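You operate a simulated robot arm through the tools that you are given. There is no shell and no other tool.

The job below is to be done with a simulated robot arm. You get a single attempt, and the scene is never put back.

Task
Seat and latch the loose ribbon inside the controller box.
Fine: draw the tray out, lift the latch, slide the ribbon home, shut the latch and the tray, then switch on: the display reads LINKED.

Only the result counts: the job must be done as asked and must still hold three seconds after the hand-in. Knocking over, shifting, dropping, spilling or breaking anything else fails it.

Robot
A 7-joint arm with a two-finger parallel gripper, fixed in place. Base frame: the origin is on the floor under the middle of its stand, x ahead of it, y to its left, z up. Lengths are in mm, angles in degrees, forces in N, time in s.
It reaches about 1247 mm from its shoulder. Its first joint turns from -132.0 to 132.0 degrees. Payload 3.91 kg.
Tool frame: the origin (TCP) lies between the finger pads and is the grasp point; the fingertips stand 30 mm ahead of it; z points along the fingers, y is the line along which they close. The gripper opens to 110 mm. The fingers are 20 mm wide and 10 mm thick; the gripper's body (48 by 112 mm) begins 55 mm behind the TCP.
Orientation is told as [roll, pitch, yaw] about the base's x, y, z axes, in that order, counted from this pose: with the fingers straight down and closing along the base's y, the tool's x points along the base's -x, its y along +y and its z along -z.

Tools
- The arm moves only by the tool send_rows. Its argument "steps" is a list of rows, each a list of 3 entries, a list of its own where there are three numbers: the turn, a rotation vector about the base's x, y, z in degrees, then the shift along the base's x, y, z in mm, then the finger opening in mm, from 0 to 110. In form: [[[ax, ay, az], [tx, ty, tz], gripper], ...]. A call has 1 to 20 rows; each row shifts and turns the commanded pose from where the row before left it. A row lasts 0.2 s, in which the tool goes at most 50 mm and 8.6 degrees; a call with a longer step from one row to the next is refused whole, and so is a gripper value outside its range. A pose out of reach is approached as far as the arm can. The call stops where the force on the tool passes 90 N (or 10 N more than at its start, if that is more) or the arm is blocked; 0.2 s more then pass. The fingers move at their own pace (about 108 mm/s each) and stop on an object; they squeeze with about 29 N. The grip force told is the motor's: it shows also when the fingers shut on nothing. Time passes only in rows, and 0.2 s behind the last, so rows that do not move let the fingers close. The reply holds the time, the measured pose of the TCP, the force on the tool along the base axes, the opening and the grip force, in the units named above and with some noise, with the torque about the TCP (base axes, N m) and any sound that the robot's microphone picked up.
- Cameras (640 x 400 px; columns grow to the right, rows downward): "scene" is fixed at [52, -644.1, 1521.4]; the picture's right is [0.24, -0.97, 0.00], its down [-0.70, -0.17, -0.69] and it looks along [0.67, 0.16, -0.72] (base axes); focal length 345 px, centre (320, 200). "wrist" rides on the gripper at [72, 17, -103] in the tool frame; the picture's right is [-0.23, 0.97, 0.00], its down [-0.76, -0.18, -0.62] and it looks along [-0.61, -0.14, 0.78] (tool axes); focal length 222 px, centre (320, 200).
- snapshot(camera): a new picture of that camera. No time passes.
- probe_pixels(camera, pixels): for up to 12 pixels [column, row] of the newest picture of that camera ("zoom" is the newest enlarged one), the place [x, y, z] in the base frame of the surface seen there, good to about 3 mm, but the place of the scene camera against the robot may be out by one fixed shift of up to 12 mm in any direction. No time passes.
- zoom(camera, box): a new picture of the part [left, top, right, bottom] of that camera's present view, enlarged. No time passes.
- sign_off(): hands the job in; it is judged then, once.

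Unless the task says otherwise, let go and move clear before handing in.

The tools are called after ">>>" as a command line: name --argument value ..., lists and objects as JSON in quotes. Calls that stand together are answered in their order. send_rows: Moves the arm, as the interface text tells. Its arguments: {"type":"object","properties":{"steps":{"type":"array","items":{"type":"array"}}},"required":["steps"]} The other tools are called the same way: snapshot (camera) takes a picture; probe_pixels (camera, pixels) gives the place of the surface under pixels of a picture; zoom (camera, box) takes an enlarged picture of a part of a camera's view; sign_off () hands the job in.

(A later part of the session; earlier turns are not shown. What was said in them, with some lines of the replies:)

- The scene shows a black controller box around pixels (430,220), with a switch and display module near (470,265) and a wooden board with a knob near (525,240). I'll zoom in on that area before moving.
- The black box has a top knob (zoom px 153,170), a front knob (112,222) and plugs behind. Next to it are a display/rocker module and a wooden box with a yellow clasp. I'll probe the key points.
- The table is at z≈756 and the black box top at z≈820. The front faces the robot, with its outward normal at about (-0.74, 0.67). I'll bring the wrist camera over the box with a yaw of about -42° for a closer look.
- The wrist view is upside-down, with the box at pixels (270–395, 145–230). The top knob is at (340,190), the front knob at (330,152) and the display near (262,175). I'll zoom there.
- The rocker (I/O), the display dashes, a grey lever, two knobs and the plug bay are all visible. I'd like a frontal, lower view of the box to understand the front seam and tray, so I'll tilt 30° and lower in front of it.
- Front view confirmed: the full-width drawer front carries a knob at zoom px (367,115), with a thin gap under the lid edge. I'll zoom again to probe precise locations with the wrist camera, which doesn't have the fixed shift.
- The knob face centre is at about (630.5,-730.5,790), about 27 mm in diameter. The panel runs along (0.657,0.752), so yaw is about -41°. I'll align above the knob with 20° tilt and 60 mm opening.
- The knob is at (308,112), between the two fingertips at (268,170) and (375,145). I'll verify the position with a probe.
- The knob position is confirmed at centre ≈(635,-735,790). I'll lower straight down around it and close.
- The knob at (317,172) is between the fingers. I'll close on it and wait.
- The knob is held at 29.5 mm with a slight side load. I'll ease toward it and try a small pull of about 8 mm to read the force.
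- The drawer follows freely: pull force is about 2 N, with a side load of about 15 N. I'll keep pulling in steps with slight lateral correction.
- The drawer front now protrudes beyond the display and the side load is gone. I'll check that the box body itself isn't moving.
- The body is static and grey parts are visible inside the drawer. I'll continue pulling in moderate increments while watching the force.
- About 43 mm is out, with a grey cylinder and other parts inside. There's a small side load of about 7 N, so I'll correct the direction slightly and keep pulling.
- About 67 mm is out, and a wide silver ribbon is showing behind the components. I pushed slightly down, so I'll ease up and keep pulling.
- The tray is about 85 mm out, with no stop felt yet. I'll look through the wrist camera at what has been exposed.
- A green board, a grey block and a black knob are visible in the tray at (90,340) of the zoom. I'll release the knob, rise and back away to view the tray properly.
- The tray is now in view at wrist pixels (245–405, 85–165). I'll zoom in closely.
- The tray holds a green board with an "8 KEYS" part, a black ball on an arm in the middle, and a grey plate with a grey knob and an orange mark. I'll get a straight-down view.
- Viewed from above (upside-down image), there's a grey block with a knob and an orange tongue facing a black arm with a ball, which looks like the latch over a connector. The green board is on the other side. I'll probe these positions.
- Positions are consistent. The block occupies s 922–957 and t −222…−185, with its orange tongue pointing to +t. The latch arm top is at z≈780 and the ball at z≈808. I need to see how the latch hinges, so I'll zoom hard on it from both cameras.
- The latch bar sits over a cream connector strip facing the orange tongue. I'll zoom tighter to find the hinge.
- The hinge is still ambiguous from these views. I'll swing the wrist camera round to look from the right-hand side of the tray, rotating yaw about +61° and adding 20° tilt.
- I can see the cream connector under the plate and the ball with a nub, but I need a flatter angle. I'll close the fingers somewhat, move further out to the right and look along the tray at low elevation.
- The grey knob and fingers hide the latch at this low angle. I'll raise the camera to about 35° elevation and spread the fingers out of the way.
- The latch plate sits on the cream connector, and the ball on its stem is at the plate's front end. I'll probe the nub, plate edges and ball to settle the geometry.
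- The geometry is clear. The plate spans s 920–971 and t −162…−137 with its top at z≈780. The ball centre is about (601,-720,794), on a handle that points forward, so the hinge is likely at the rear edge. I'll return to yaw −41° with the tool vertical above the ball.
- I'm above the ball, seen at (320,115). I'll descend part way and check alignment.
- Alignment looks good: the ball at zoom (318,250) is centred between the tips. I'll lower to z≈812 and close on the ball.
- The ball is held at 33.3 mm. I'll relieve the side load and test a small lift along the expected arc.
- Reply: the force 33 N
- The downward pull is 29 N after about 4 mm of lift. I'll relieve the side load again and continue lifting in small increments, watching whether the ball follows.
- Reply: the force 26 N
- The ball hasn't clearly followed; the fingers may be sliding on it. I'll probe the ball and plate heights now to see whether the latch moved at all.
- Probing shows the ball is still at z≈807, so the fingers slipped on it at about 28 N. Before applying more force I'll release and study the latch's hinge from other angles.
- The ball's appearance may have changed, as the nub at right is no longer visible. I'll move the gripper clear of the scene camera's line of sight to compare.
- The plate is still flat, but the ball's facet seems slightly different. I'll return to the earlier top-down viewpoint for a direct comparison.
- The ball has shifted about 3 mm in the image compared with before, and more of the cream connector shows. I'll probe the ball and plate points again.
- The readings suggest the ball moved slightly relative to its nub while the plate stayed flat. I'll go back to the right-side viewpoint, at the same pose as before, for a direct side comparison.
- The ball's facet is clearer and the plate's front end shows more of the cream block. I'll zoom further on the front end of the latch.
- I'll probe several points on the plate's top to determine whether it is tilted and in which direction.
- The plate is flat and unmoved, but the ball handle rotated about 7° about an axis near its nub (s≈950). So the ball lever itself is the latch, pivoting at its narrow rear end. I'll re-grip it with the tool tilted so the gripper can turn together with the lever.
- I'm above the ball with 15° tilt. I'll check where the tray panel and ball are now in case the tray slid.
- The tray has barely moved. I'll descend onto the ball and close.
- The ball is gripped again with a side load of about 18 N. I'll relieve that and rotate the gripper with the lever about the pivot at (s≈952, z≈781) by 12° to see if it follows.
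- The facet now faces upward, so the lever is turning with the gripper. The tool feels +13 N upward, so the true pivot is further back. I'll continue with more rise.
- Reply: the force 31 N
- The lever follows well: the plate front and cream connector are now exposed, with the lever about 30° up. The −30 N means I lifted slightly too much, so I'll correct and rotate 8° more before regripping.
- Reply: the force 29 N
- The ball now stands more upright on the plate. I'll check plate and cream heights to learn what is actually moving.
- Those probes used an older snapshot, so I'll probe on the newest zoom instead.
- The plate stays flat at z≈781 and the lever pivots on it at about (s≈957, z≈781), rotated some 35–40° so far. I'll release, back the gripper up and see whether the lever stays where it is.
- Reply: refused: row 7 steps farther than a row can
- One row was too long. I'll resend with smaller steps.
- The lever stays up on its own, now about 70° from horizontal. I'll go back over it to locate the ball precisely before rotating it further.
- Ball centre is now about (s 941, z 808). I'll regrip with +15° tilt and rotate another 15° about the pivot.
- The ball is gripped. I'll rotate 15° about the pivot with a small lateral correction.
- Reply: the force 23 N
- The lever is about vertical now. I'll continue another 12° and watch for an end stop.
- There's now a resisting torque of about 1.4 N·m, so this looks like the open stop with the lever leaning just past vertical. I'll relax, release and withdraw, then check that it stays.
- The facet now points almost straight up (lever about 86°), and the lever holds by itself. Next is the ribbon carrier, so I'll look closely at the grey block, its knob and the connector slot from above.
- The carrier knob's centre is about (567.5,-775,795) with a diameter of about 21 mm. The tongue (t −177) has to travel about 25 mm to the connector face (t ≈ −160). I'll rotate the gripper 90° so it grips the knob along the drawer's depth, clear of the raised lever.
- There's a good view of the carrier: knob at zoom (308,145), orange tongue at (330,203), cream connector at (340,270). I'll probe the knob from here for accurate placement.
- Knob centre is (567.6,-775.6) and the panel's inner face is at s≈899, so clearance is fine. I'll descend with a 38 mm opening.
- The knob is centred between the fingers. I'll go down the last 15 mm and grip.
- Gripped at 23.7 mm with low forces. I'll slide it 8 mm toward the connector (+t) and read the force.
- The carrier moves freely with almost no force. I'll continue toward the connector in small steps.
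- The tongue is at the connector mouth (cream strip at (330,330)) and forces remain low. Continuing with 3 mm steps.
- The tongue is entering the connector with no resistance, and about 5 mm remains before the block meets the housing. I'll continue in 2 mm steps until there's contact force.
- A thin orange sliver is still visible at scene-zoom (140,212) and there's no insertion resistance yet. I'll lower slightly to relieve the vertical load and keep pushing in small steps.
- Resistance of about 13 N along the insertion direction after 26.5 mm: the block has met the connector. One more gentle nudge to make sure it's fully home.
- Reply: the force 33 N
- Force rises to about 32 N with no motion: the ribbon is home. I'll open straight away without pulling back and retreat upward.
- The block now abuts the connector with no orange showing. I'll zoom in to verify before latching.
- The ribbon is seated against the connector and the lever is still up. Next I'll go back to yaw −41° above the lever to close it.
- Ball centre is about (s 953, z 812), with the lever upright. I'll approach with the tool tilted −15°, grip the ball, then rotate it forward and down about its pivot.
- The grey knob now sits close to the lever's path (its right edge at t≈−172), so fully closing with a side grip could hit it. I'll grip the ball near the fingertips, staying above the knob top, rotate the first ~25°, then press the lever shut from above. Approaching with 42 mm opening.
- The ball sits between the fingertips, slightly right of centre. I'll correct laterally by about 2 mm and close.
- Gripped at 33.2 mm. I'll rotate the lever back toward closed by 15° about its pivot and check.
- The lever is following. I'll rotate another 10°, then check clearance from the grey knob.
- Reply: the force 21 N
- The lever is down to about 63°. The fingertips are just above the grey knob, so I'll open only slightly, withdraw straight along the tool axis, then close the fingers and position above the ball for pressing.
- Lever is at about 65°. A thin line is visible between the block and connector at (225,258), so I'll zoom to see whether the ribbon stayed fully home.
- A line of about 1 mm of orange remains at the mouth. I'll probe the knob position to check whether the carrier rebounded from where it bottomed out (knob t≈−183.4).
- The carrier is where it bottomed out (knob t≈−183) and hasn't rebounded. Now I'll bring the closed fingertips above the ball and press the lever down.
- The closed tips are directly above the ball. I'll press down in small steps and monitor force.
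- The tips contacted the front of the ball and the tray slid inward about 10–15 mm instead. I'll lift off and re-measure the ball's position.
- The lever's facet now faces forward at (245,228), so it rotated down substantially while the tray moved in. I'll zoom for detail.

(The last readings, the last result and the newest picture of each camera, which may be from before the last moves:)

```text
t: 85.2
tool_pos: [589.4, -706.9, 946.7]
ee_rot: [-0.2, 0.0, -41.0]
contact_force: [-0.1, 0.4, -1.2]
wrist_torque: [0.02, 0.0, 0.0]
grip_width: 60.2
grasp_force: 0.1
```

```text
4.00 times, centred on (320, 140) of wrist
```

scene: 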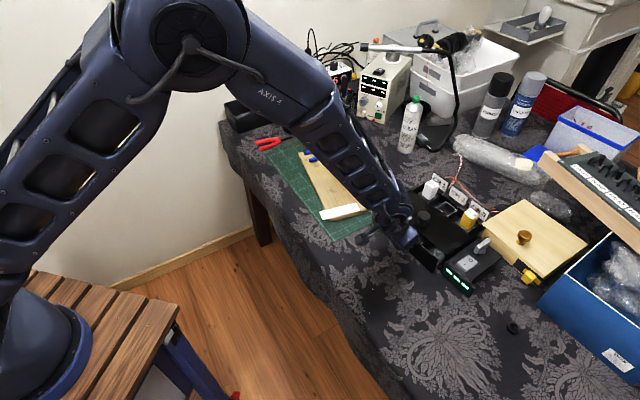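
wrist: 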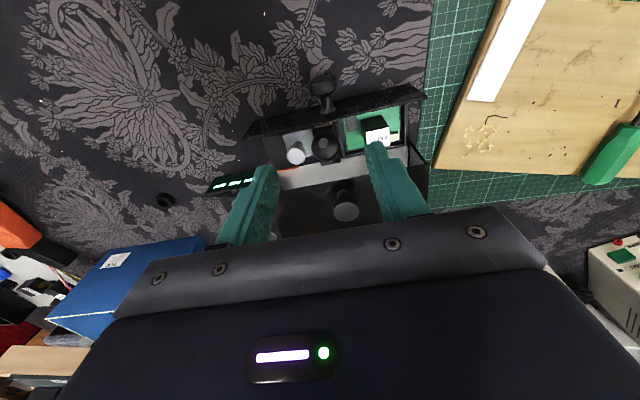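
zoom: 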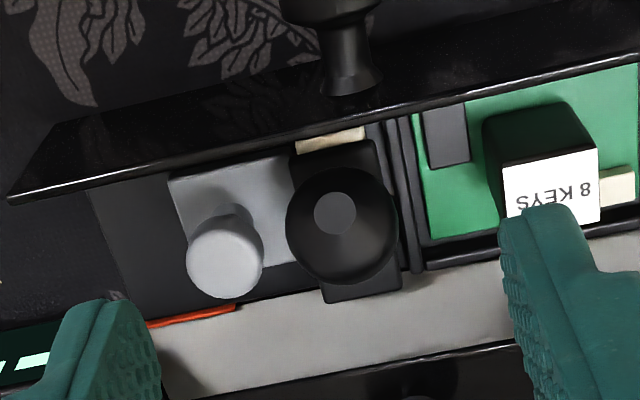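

The lever is now at about 50°. I'll probe the ball and panel for the new positions.

>>> probe_pixels --camera "zoom" --pixels '[[335, 212], [342, 235], [342, 265], [295, 225], [392, 225], [362, 288], [225, 255], [20, 195], [560, 65], [340, 180], [330, 140], [290, 200]]'

```text
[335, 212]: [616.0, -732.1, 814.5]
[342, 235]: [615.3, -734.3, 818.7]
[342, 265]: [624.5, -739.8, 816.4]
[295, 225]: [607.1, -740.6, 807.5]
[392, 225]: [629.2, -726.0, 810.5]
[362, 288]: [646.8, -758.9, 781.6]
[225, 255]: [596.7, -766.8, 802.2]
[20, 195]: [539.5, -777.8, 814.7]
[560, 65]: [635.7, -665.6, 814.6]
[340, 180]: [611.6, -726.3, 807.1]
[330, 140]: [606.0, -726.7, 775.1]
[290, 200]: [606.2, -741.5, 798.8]
```

Ball centre is now about (s 951, t −147, z 804). This time I'll centre the closed tips exactly over the ball top so the flat tip presses vertically.

>>> send_rows --steps '[[[0, 0, 0], [14.7, -14.2, -20], 20], [[0, 0, 0], [14.7, -14.1, -20], 0], [[0, 0, 0], [0, 0, -20], 0], [[0, 0, 0], [0, 0, -20], 0], [[0, 0, 0], [0, 0, -7], 0], [[0, 0, 0], [0, 0, 0], 0]]'

>>> zoom --camera "scene" --box '[390, 200, 450, 270]'

>>> snapshot --camera "wrist"

```text
t: 86.6
tool_pos: [617.5, -735.0, 857.8]
ee_rot: [-0.1, 0.0, -41.0]
contact_force: [0.4, 0.1, 0.7]
wrist_torque: [0.02, 0.0, -0.02]
grip_width: 0.0
grasp_force: 29.1
```

```text
5.71 times, centred on (420, 235) of scene
```

zoom: 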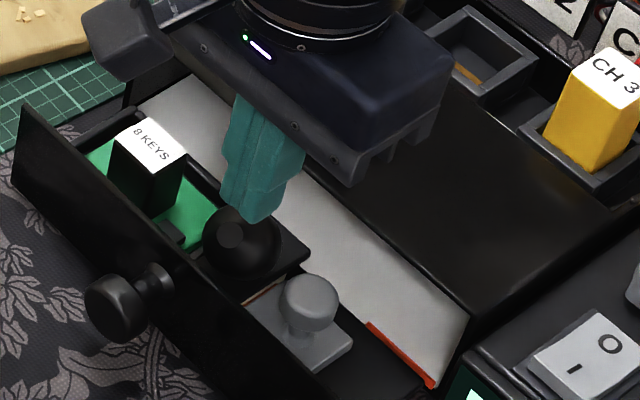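

```text
taken
```

wrist: 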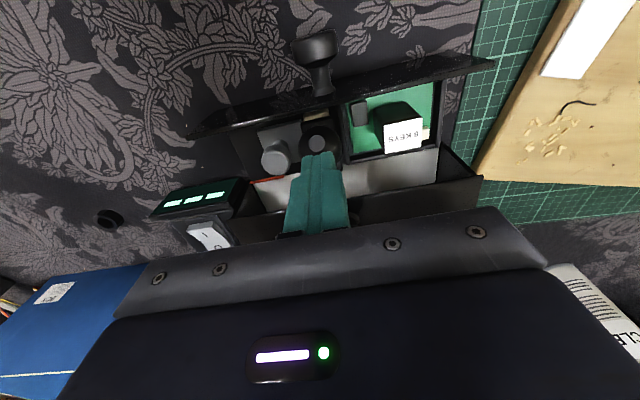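

The tips are over the ball. I'll press down in 2 mm steps with force checks.

>>> send_rows --steps '[[[0, 0, 0], [0, 0, -4], 0], [[0, 0, 0], [0, 0, -3], 0], [[0, 0, 0], [0, 0, -2], 0], [[0, 0, 0], [0, 0, 0], 0]]'

>>> send_rows --steps '[[[0, 0, 0], [0, 0, -2], 0], [[0, 0, 0], [0, 0, 0], 0]]'

>>> zoom --camera "scene" --box '[390, 200, 450, 270]'

```text
t: 87.6
tool_pos: [616.8, -735.4, 848.6]
ee_rot: [-0.1, 0.1, -41.0]
contact_force: [1.0, 0.2, 0.7]
wrist_torque: [-0.01, -0.02, 0.02]
grip_width: 0.0
grasp_force: 29.1
```

```text
t: 88.2
tool_pos: [617.4, -735.7, 847.2]
ee_rot: [-0.2, 0.0, -41.0]
contact_force: [0.1, 0.4, 0.6]
wrist_torque: [-0.06, 0.0, 0.0]
grip_width: 0.0
grasp_force: 28.9
```

```text
5.71 times, centred on (420, 235) of scene
```

zoom: 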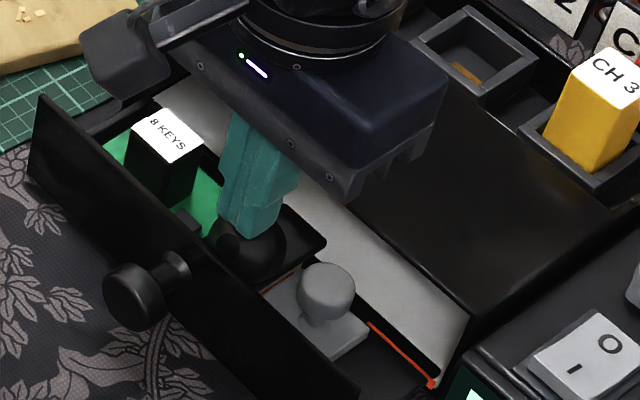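

The lever keeps rotating down while the tray drifts in, with almost no force. I'll continue pressing to the closed height.

>>> send_rows --steps '[[[0, 0, 0], [0, 0, -2], 0], [[0, 0, 0], [0, 0, 0], 0]]'

>>> send_rows --steps '[[[0, 0, 0], [0, 0, -2], 0], [[0, 0, 0], [0, 0, 0], 0]]'

>>> zoom --camera "scene" --box '[390, 200, 450, 270]'

```text
t: 88.8
tool_pos: [617.6, -736.7, 843.7]
ee_rot: [-0.2, 0.0, -40.9]
contact_force: [-0.1, -0.5, 0.7]
wrist_torque: [0.01, 0.02, -0.01]
grip_width: 0.0
grasp_force: 28.7
```

```text
t: 89.4
tool_pos: [616.9, -735.4, 843.6]
ee_rot: [-0.2, 0.0, -41.0]
contact_force: [-2.2, 1.6, 8.2]
wrist_torque: [0.05, 0.02, 0.04]
grip_width: 0.0
grasp_force: 29.4
```

```text
5.71 times, centred on (420, 235) of scene
```

zoom: 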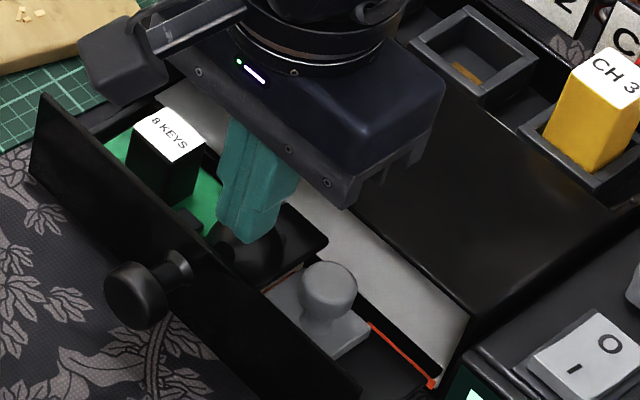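

There's contact force of 8 N now. I'll press another couple of millimetres to make sure it's fully shut.

>>> send_rows --steps '[[[0, 0, 0], [0, 0, -1.5], 0], [[0, 0, 0], [0, 0, 0], 0]]'

>>> send_rows --steps '[[[0, 0, 0], [0, 0, -1.5], 0], [[0, 0, 0], [0, 0, 0], 0]]'

>>> zoom --camera "scene" --box '[390, 200, 450, 270]'

```text
t: 90.0
tool_pos: [617.3, -735.2, 843.7]
ee_rot: [-0.3, -0.1, -41.0]
contact_force: [-2.9, -2.6, 24.2]
wrist_torque: [-0.13, 0.11, 0.09]
grip_width: 0.0
grasp_force: 28.7
```

```text
t: 90.6
tool_pos: [617.7, -737.4, 843.4]
ee_rot: [-0.3, -0.2, -41.0]
contact_force: [-2.6, -3.2, 47.4]
wrist_torque: [-0.18, 0.09, -0.03]
grip_width: 0.0
grasp_force: 29.1
```

```text
5.71 times, centred on (420, 235) of scene
```

zoom: 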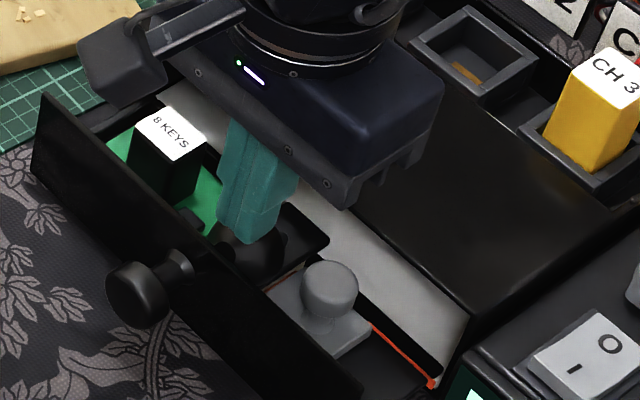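

Solid stop at 47 N with no further motion, so the lever is shut. I'll lift off and inspect.

>>> send_rows --steps '[[[0, 0, 0], [0, 0, 5], 0], [[0, 0, 0], [0, 0, 25], 0], [[0, 0, 0], [-12, 10, 35], 0], [[0, 0, 0], [-25, 22, 30], 0], [[0, 0, 0], [-25, 22, 5], 30], [[0, 0, 0], [0, 0, 0], 60]]'

>>> snapshot --camera "wrist"

>>> zoom --camera "scene" --box '[390, 210, 450, 270]'

>>> zoom --camera "wrist" --box '[250, 110, 400, 210]'

```text
t: 92.0
tool_pos: [556.6, -680.1, 941.0]
ee_rot: [-0.2, -0.2, -41.0]
contact_force: [-0.2, 0.5, -0.4]
wrist_torque: [0.0, -0.01, -0.01]
grip_width: 60.0
grasp_force: 0.1
```

```text
taken
```

wrist: 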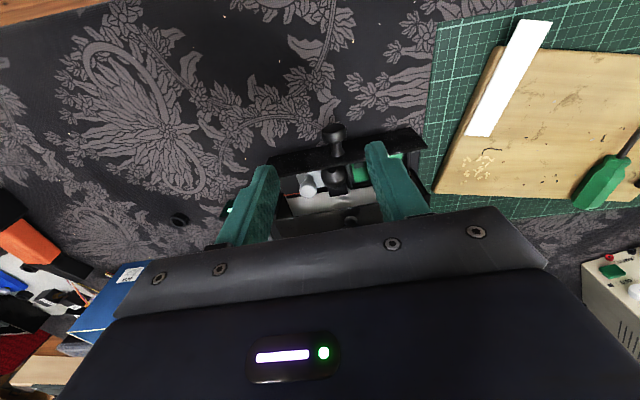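

```text
6.67 times, centred on (420, 240) of scene
```

zoom: 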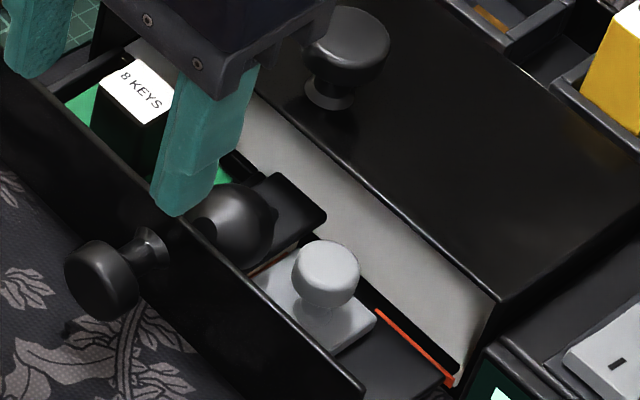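

```text
4.00 times, centred on (325, 160) of wrist
```

zoom: 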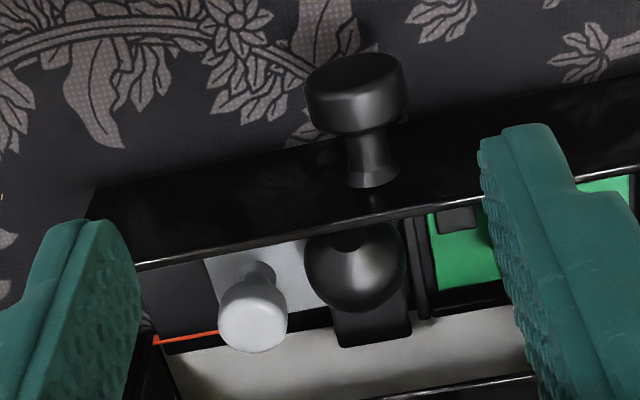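

The nub is visible again behind the ball, matching the original closed pose. I'll verify ball and panel positions by probing before shutting the tray.

>>> probe_pixels --camera "zoom" --pixels '[[352, 262], [352, 285], [352, 240], [310, 265], [400, 262], [370, 340], [140, 262], [440, 208], [357, 100], [320, 110], [400, 90], [250, 320]]'

>>> zoom --camera "scene" --box '[405, 230, 440, 265]'

```text
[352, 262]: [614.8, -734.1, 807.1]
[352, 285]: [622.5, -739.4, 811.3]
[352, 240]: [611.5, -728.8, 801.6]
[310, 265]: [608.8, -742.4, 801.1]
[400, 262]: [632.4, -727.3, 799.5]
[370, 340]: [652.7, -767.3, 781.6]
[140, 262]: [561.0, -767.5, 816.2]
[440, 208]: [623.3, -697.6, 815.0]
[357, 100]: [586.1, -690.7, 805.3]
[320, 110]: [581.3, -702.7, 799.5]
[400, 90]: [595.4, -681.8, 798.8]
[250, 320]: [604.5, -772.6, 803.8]
```

```text
11.43 times, centred on (422, 248) of scene
```

zoom: 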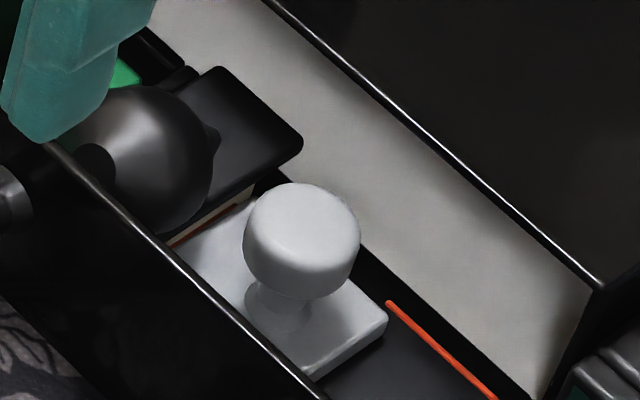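

Ball centre relative to the panel (29 mm, z≈795) matches the original closed state. Now I'll position closed fingers in front of the drawer knob to push the tray shut.

>>> send_rows --steps '[[[0, 0, 0], [3.9, 4.5, 0], 30], [[0, 0, 0], [3.8, 4.4, 0], 0], [[0, 0, 0], [0, 0, -30], 0], [[0, 0, 0], [0, 0, -35], 0], [[0, 0, 0], [0, 0, -35], 0], [[0, 0, 0], [0, 0, -25], 0], [[0, 0, 0], [0, 0, -8], 0], [[0, 0, 0], [0, 0, 0], 0]]'

>>> snapshot --camera "wrist"

>>> zoom --camera "scene" --box '[370, 190, 470, 290]'

```text
t: 93.8
tool_pos: [563.4, -672.9, 808.6]
ee_rot: [-0.2, -0.1, -41.0]
contact_force: [0.5, 0.1, -0.4]
wrist_torque: [0.01, -0.01, 0.0]
grip_width: 0.1
grasp_force: 29.2
```

```text
taken
```

wrist: 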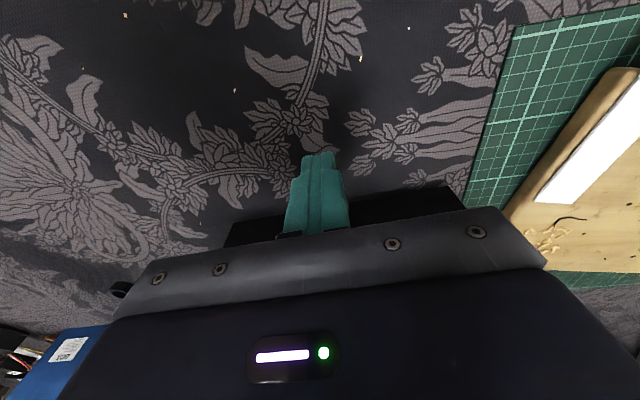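

```text
4.00 times, centred on (420, 240) of scene
```

zoom: 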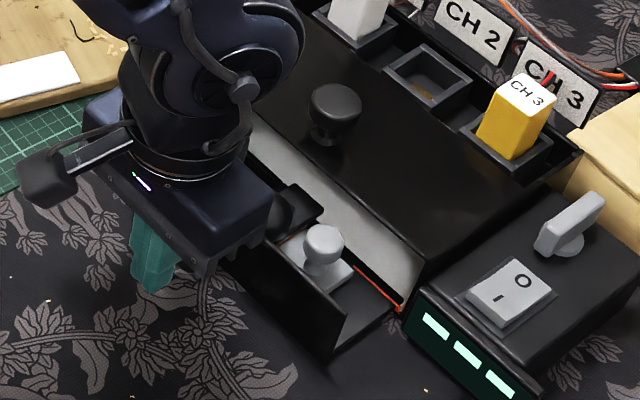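

The fingers are in front of the drawer knob. I'll push inward (+f) in 10 mm steps, stopping short of full closure first.

>>> send_rows --steps '[[[0, 0, 0], [7.5, -6.6, 0], 0], [[0, 0, 0], [7.5, -6.6, 0], 0], [[0, 0, 0], [7.5, -6.6, 0], 0], [[0, 0, 0], [7.5, -6.6, 0], 0], [[0, 0, 0], [0, 0, 0], 0]]'

>>> zoom --camera "scene" --box '[370, 190, 470, 290]'

```text
t: 95.0
tool_pos: [594.3, -698.8, 807.5]
ee_rot: [-0.3, -0.1, -41.0]
contact_force: [-1.0, 0.2, -0.1]
wrist_torque: [-0.01, -0.01, 0.02]
grip_width: 0.4
grasp_force: 29.4
```

```text
4.00 times, centred on (420, 240) of scene
```

zoom: 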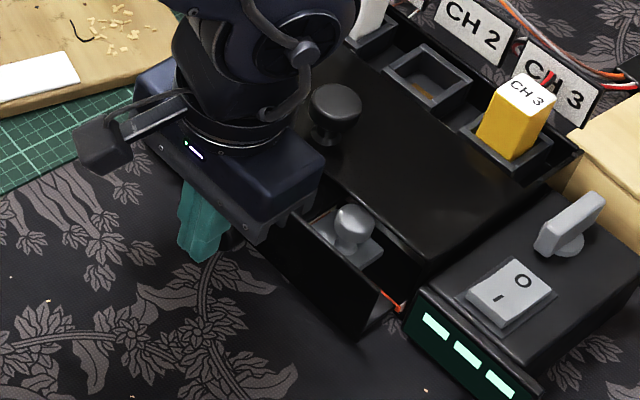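

The tray is sliding in smoothly with no force. I'll continue another 30 mm, then go in small steps.

>>> send_rows --steps '[[[0, 0, 0], [7.5, -6.6, 0], 0], [[0, 0, 0], [7.5, -6.6, 0], 0], [[0, 0, 0], [6, -5.2, 0], 0], [[0, 0, 0], [0, 0, 0], 0]]'

>>> send_rows --steps '[[[0, 0, 0], [2.3, -2, 0], 0], [[0, 0, 0], [0, 0, 0], 0]]'

>>> zoom --camera "scene" --box '[370, 190, 470, 290]'

```text
t: 96.0
tool_pos: [614.3, -717.6, 806.4]
ee_rot: [-0.2, 0.0, -41.0]
contact_force: [0.6, -0.6, -0.1]
wrist_torque: [0.01, 0.0, -0.03]
grip_width: 0.0
grasp_force: 28.4
```

```text
t: 96.6
tool_pos: [615.6, -720.0, 806.0]
ee_rot: [-0.1, 0.0, -40.9]
contact_force: [0.8, 0.1, -0.1]
wrist_torque: [-0.01, -0.01, 0.01]
grip_width: 0.0
grasp_force: 29.6
```

```text
4.00 times, centred on (420, 240) of scene
```

zoom: 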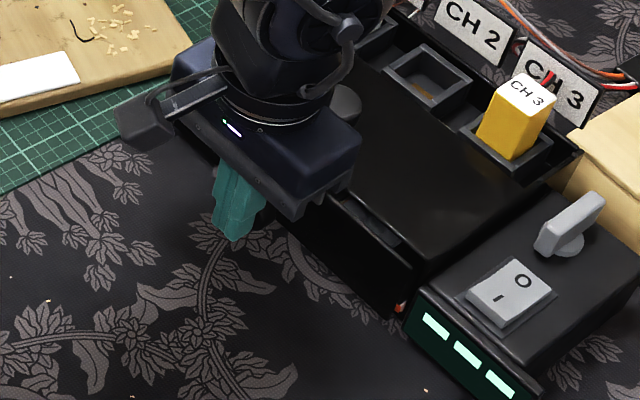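

Nearly shut. Small steps now until contact force builds.

>>> send_rows --steps '[[[0, 0, 0], [2.3, -2, 0], 0], [[0, 0, 0], [0, 0, 0], 0]]'

>>> send_rows --steps '[[[0, 0, 0], [1.5, -1.3, 0], 0], [[0, 0, 0], [0, 0, 0], 0]]'

>>> send_rows --steps '[[[0, 0, 0], [1.5, -1.3, 0], 0], [[0, 0, 0], [0, 0, 0], 0]]'

>>> zoom --camera "scene" --box '[370, 190, 470, 290]'

```text
t: 97.2
tool_pos: [617.8, -721.1, 805.9]
ee_rot: [-0.2, 0.0, -41.0]
contact_force: [-0.8, -0.5, 0.5]
wrist_torque: [-0.06, -0.02, 0.05]
grip_width: 0.0
grasp_force: 29.1
```

```text
t: 97.8
tool_pos: [619.4, -723.7, 807.6]
ee_rot: [-0.2, 0.0, -41.0]
contact_force: [-2.7, 0.9, -0.6]
wrist_torque: [0.0, 0.05, 0.03]
grip_width: 0.1
grasp_force: 29.2
```

```text
t: 98.4
tool_pos: [621.9, -723.2, 807.4]
ee_rot: [-0.3, 0.1, -41.0]
contact_force: [-6.3, 6.9, -0.8]
wrist_torque: [0.04, 0.03, 0.01]
grip_width: 0.0
grasp_force: 29.0
```

```text
4.00 times, centred on (420, 240) of scene
```

zoom: 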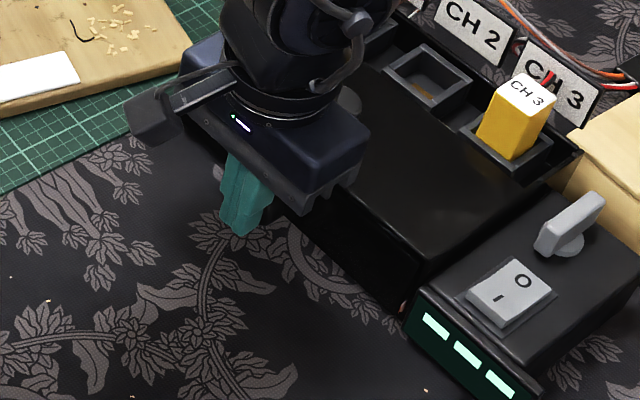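

Resistance of about 9 N. One more millimetre to confirm it's against the stop.

>>> send_rows --steps '[[[0, 0, 0], [0.75, -0.66, 0], 0], [[0, 0, 0], [0, 0, 0], 0]]'

>>> zoom --camera "scene" --box '[370, 190, 470, 290]'

```text
t: 99.0
tool_pos: [621.6, -723.9, 808.1]
ee_rot: [-0.2, 0.1, -41.0]
contact_force: [-24.7, 26.5, 6.5]
wrist_torque: [0.01, 0.15, 0.03]
grip_width: 0.0
grasp_force: 29.0
```

```text
4.00 times, centred on (420, 240) of scene
```

zoom: 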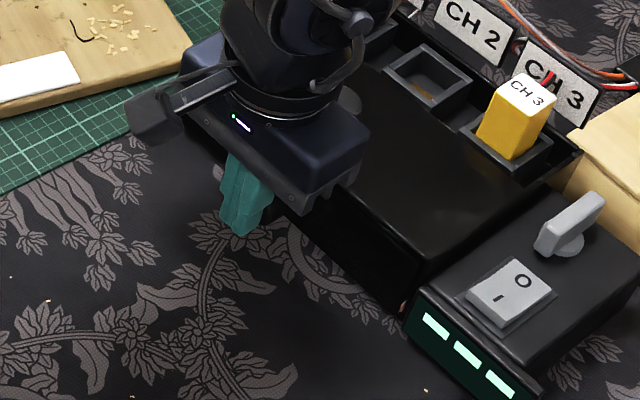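

Solid at 36 N: the tray is shut. I'll back off, rise, and take a view of the rocker switch and the closed box.

>>> send_rows --steps '[[[0, 0, 0], [-4, 3.5, 0], 0], [[0, 0, 0], [-12, 10.5, 0], 0], [[0, 0, 0], [-12, 10, 30], 0], [[0, 0, 0], [-8, -10, 40], 0], [[0, 0, 0], [-8, -28, 35], 0], [[0, 0, 0], [-8, -28, 20], 0], [[0, 0, 0], [0, -28, 0], 0], [[0, 0, 0], [0, 0, 0], 0]]'

>>> snapshot --camera "wrist"

>>> zoom --camera "scene" --box '[380, 180, 500, 300]'

```text
t: 100.8
tool_pos: [572.1, -795.7, 933.2]
ee_rot: [-0.2, 0.0, -41.0]
contact_force: [-0.3, 0.2, 0.5]
wrist_torque: [0.01, -0.03, 0.02]
grip_width: 0.0
grasp_force: 28.7
```

```text
taken
```

wrist: 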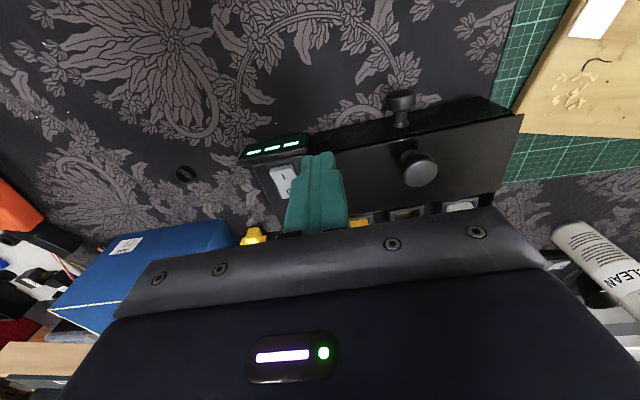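

```text
3.33 times, centred on (440, 240) of scene
```

zoom: 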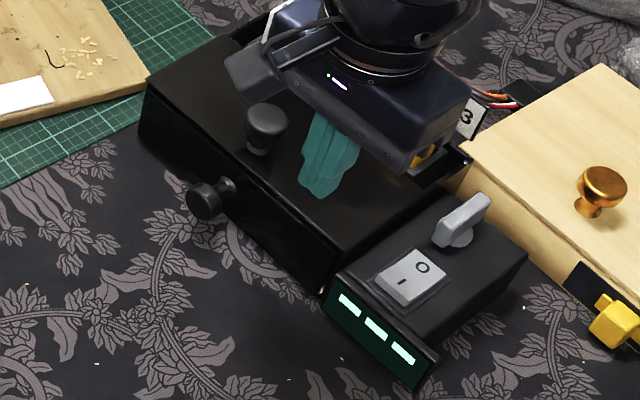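

The tray looks shut. There's a small orange hint at the right lower corner of the drawer front (320,290), so I'll zoom there and on the rocker.

>>> zoom --camera "scene" --box '[425, 250, 455, 280]'

>>> zoom --camera "scene" --box '[440, 235, 490, 300]'

>>> zoom --camera "wrist" --box '[235, 80, 415, 210]'

```text
13.33 times, centred on (440, 265) of scene
```

zoom: 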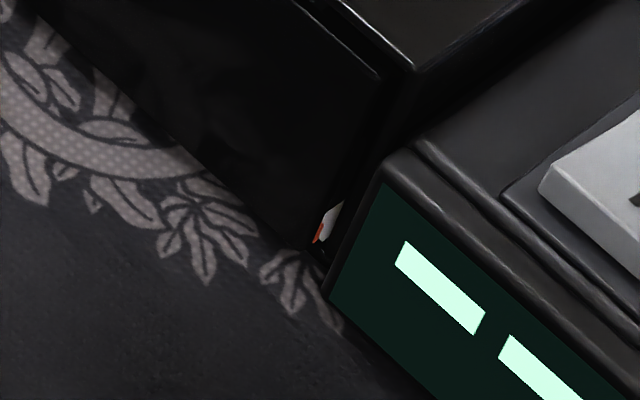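

```text
6.15 times, centred on (465, 268) of scene
```

zoom: 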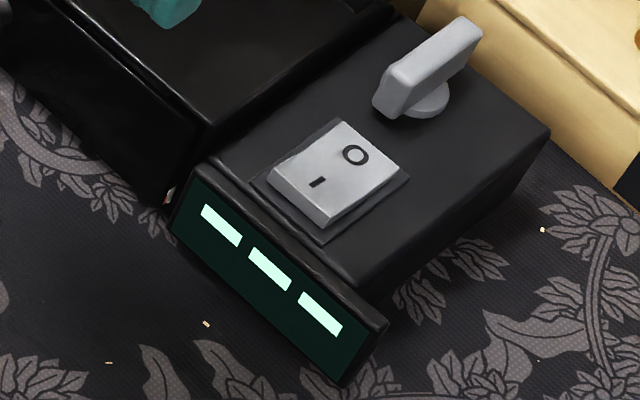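

```text
3.08 times, centred on (325, 145) of wrist
```

zoom: 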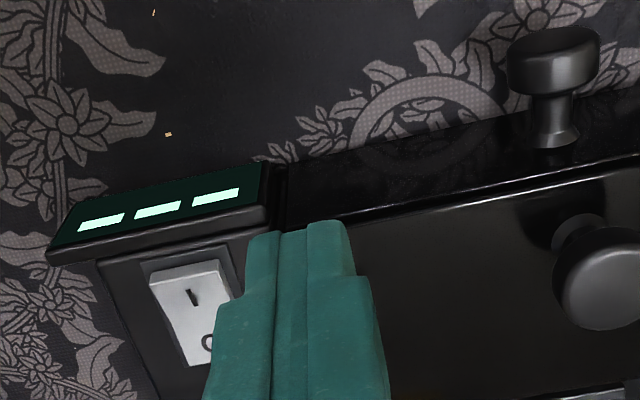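

I'll probe the drawer front to confirm it's at its original plane (s≈988), and get the rocker geometry.

>>> probe_pixels --camera "zoom" --pixels '[[420, 170], [600, 125], [345, 200], [500, 160], [190, 295], [165, 285], [220, 265], [175, 340], [552, 60], [150, 220], [240, 195]]'

>>> zoom --camera "scene" --box '[440, 235, 490, 300]'

>>> probe_pixels --camera "zoom" --pixels '[[318, 183], [355, 155], [285, 170], [325, 215], [345, 130], [400, 170], [290, 195], [380, 200]]'

```text
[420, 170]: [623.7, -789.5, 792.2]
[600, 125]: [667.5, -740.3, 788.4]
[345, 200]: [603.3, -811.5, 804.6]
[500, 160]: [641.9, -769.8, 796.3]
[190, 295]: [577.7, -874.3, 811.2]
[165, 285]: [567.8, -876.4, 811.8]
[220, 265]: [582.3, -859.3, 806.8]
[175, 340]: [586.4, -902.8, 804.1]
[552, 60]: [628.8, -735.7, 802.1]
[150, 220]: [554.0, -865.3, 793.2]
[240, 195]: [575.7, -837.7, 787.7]
```

```text
6.15 times, centred on (465, 268) of scene
```

zoom: 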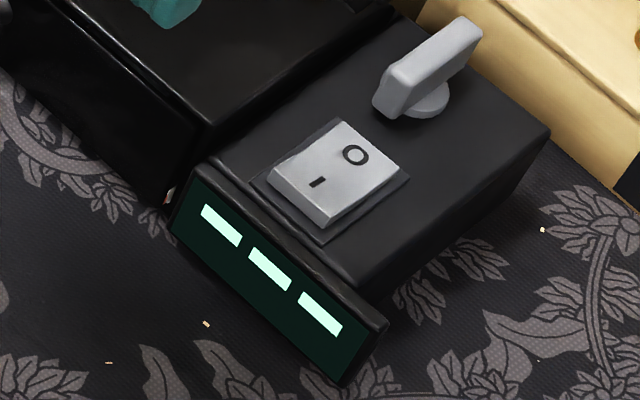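

```text
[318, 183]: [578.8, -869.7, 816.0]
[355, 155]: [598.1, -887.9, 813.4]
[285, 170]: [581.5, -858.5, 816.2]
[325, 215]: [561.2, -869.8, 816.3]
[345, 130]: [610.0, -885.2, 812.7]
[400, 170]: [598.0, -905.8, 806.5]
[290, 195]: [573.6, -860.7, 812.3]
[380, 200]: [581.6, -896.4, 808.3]
```

The drawer front is at s≈988, the original closed plane. The rocker's "I" half is at about (578,-872) with z≈816 raised, so it's currently off. I'll tilt the closed fingers 15° so their front edge presses only the "I" end.

>>> send_rows --steps '[[[-4.93, -5.64, 0], [0.6, -24, -8], 0], [[-4.93, -5.64, 0], [0.6, -24, -10], 0], [[0, 0, 0], [0.6, -24.2, -15], 0], [[0, 0, 0], [0.6, 0, -20], 0], [[0, 0, 0], [0, 0, -10], 0], [[0, 0, 0], [0, 0, 0], 0]]'

>>> snapshot --camera "wrist"

>>> zoom --camera "scene" --box '[430, 215, 500, 295]'

>>> zoom --camera "wrist" --box '[250, 90, 390, 200]'

```text
t: 102.2
tool_pos: [573.9, -866.5, 870.2]
ee_rot: [-0.2, -15.1, -41.0]
contact_force: [-0.5, -1.0, 0.1]
wrist_torque: [-0.01, -0.01, -0.01]
grip_width: 0.2
grasp_force: 28.8
```

```text
taken
```

wrist: 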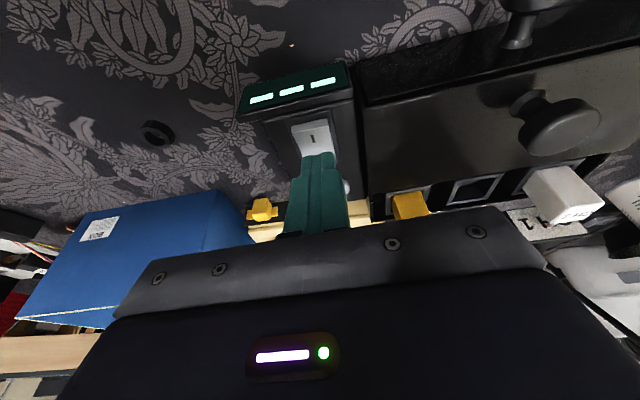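

```text
5.00 times, centred on (465, 255) of scene
```

zoom: 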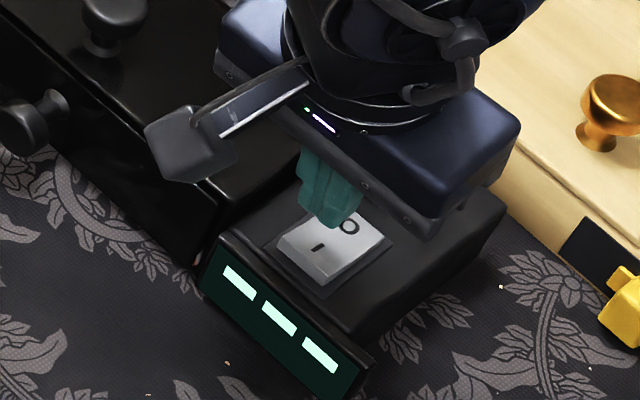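

```text
3.64 times, centred on (320, 145) of wrist
```

zoom: 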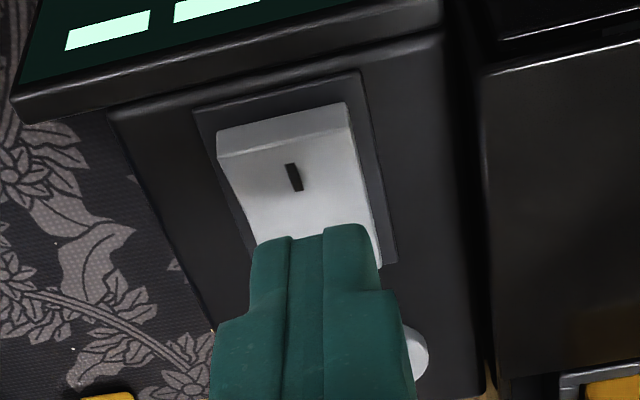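

I'll probe the rocker from this view for the exact pressing point.

>>> probe_pixels --camera "zoom" --pixels '[[293, 178], [225, 150], [345, 115], [250, 210], [370, 210], [285, 145], [280, 110], [300, 215], [400, 25], [210, 110], [285, 240], [345, 230]]'

```text
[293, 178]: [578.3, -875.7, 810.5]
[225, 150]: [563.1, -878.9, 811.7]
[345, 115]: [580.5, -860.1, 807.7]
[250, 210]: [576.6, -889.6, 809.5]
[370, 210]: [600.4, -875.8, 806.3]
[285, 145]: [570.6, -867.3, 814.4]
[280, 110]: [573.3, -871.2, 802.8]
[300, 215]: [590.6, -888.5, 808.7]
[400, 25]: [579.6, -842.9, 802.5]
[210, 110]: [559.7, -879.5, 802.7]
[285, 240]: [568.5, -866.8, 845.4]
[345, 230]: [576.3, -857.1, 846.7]
```

The rocker spans s 999–1040 and is centred at t≈−278, with its raised front edge at z≈813. I'll shift slightly and press down on the "I" end in small steps.

>>> send_rows --steps '[[[0, 0, 0], [0.7, -5.3, -10], 0], [[0, 0, 0], [0, 0, -12], 0], [[0, 0, 0], [0, 0, -3], 0], [[0, 0, 0], [0, 0, 0], 0]]'

>>> zoom --camera "scene" --box '[430, 215, 500, 295]'

```text
t: 103.2
tool_pos: [573.2, -871.9, 845.8]
ee_rot: [-0.4, -15.0, -41.0]
contact_force: [-0.2, -0.1, 0.1]
wrist_torque: [0.0, -0.01, -0.03]
grip_width: 0.1
grasp_force: 29.7
```

```text
5.00 times, centred on (465, 255) of scene
```

zoom: 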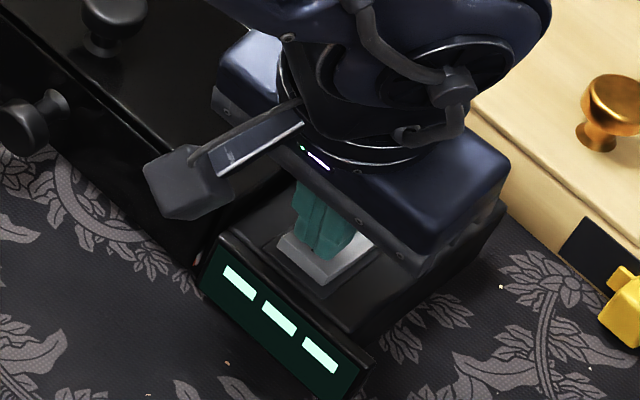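

The tips are just above the rocker's I side. Pressing down now.

>>> send_rows --steps '[[[0, 0, 0], [0, 0, -2], 0], [[0, 0, 0], [0, 0, -2], 0], [[0, 0, 0], [0, 0, 0], 0]]'

>>> send_rows --steps '[[[0, 0, 0], [0, 0, -2], 0], [[0, 0, 0], [0, 0, 0], 0]]'

>>> zoom --camera "scene" --box '[430, 215, 500, 295]'

```text
t: 104.0
tool_pos: [573.5, -872.4, 839.8]
ee_rot: [-0.3, -15.1, -41.0]
contact_force: [-0.4, -0.6, -0.2]
wrist_torque: [-0.02, 0.02, 0.03]
grip_width: 0.2
grasp_force: 29.1
```

```text
t: 104.6
tool_pos: [572.2, -871.5, 838.5]
ee_rot: [-0.3, -15.0, -41.0]
contact_force: [0.2, 0.2, 3.1]
wrist_torque: [0.04, 0.02, -0.01]
grip_width: 0.0
grasp_force: 29.2
```

```text
5.00 times, centred on (465, 255) of scene
```

zoom: 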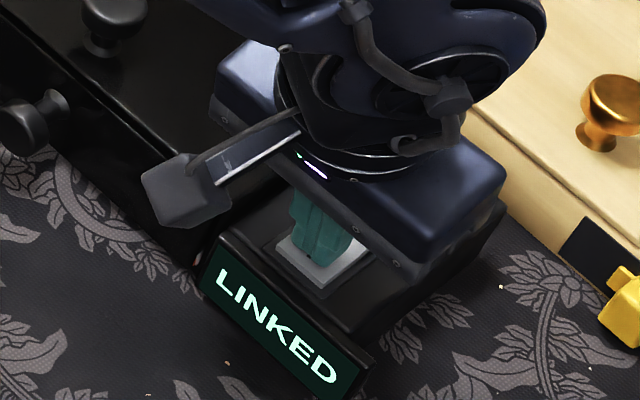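

The display now reads LINKED. I'll press a touch more so the rocker is fully over, then lift off.

>>> send_rows --steps '[[[0, 0, 0], [0, 0, -1.5], 0], [[0, 0, 0], [0, 0, 0], 0]]'

>>> zoom --camera "scene" --box '[430, 215, 500, 295]'

```text
t: 105.2
tool_pos: [573.2, -872.5, 838.0]
ee_rot: [-0.3, -15.1, -41.0]
contact_force: [4.1, 1.1, 13.7]
wrist_torque: [0.03, -0.1, -0.13]
grip_width: 0.0
grasp_force: 28.4
```

```text
5.00 times, centred on (465, 255) of scene
```

zoom: 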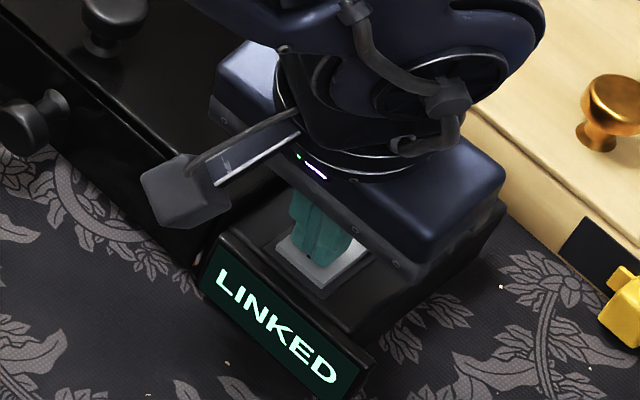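

The rocker is solid at its stop (14 N) and the display reads LINKED. I'll lift straight up, move clear, and wait to confirm it holds.

>>> send_rows --steps '[[[0, 0, 0], [0, 0, 6], 0], [[0, 0, 0], [0, 0, 30], 0], [[0, 0, 0], [0, 0, 40], 0], [[0, 0, 0], [-10, 15, 40], 0], [[0, 0, 0], [-20, 40, 20], 0], [[0, 0, 0], [-20, 40, 10], 0], [[0, 0, 0], [-20, 40, 0], 0], [[0, 0, 0], [-20, 40, 0], 0], [[0, 0, 0], [-20, 40, 0], 0], [[0, 0, 0], [0, 45, 0], 0], [[0, 0, 0], [0, 0, 0], 0], [[0, 0, 0], [0, 0, 0], 0], [[0, 0, 0], [0, 0, 0], 0], [[0, 0, 0], [0, 0, 0], 0], [[0, 0, 0], [0, 0, 0], 0]]'

>>> snapshot --camera "scene"

>>> zoom --camera "scene" --box '[370, 160, 530, 310]'

```text
t: 108.4
tool_pos: [463.9, -611.2, 983.9]
ee_rot: [-0.3, -15.0, -41.1]
contact_force: [0.6, 0.7, -0.4]
wrist_torque: [-0.01, -0.02, 0.0]
grip_width: 0.0
grasp_force: 29.0
```

```text
taken
```

scene: 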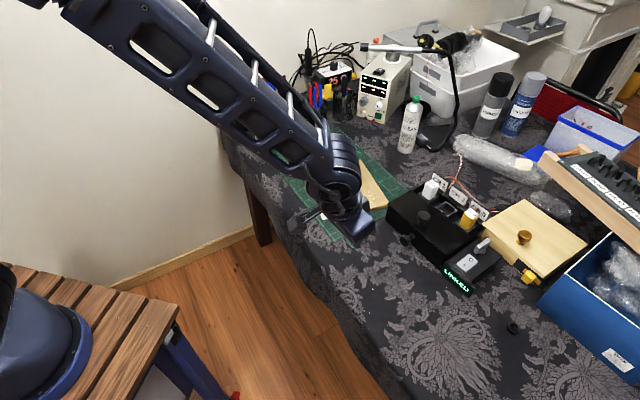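

```text
2.67 times, centred on (450, 235) of scene
```

zoom: 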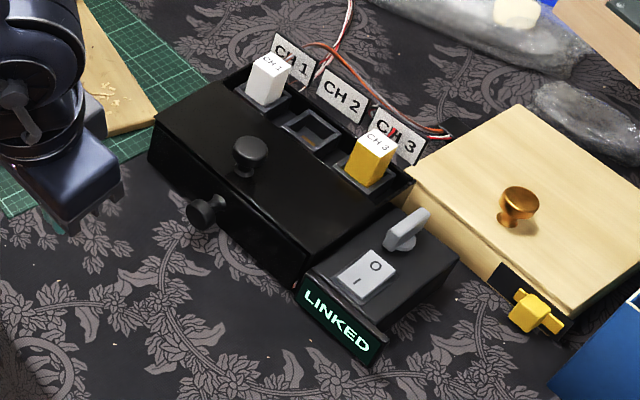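

The display still shows LINKED about 3 s after release. The tray is flush, the rocker is on, the other items look undisturbed and the arm is clear. Handing in.

>>> sign_off

```text
The job is handed in.
```

The ribbon is seated and latched, the tray is shut, and the switch is on. The display read LINKED and was still showing it about 3 seconds after I let go of the switch.

- **Ribbon:** I slid it about 26 mm into its connector until it stopped moving under roughly 32 N. A line of about 1 mm of the orange tongue still showed at the connector mouth, but it had not crept back when I checked.
- **Latch:** I pressed it shut from above until it stopped solidly, and its position matched how it started. While I pressed, the tray drifted inward.
- **Tray:** I pushed it fully closed afterwards. The drawer front is back where it was at the start.
- **Surroundings:** In the last pictures nothing else looked knocked or shifted, and the arm was clear of the bench items before I handed in.
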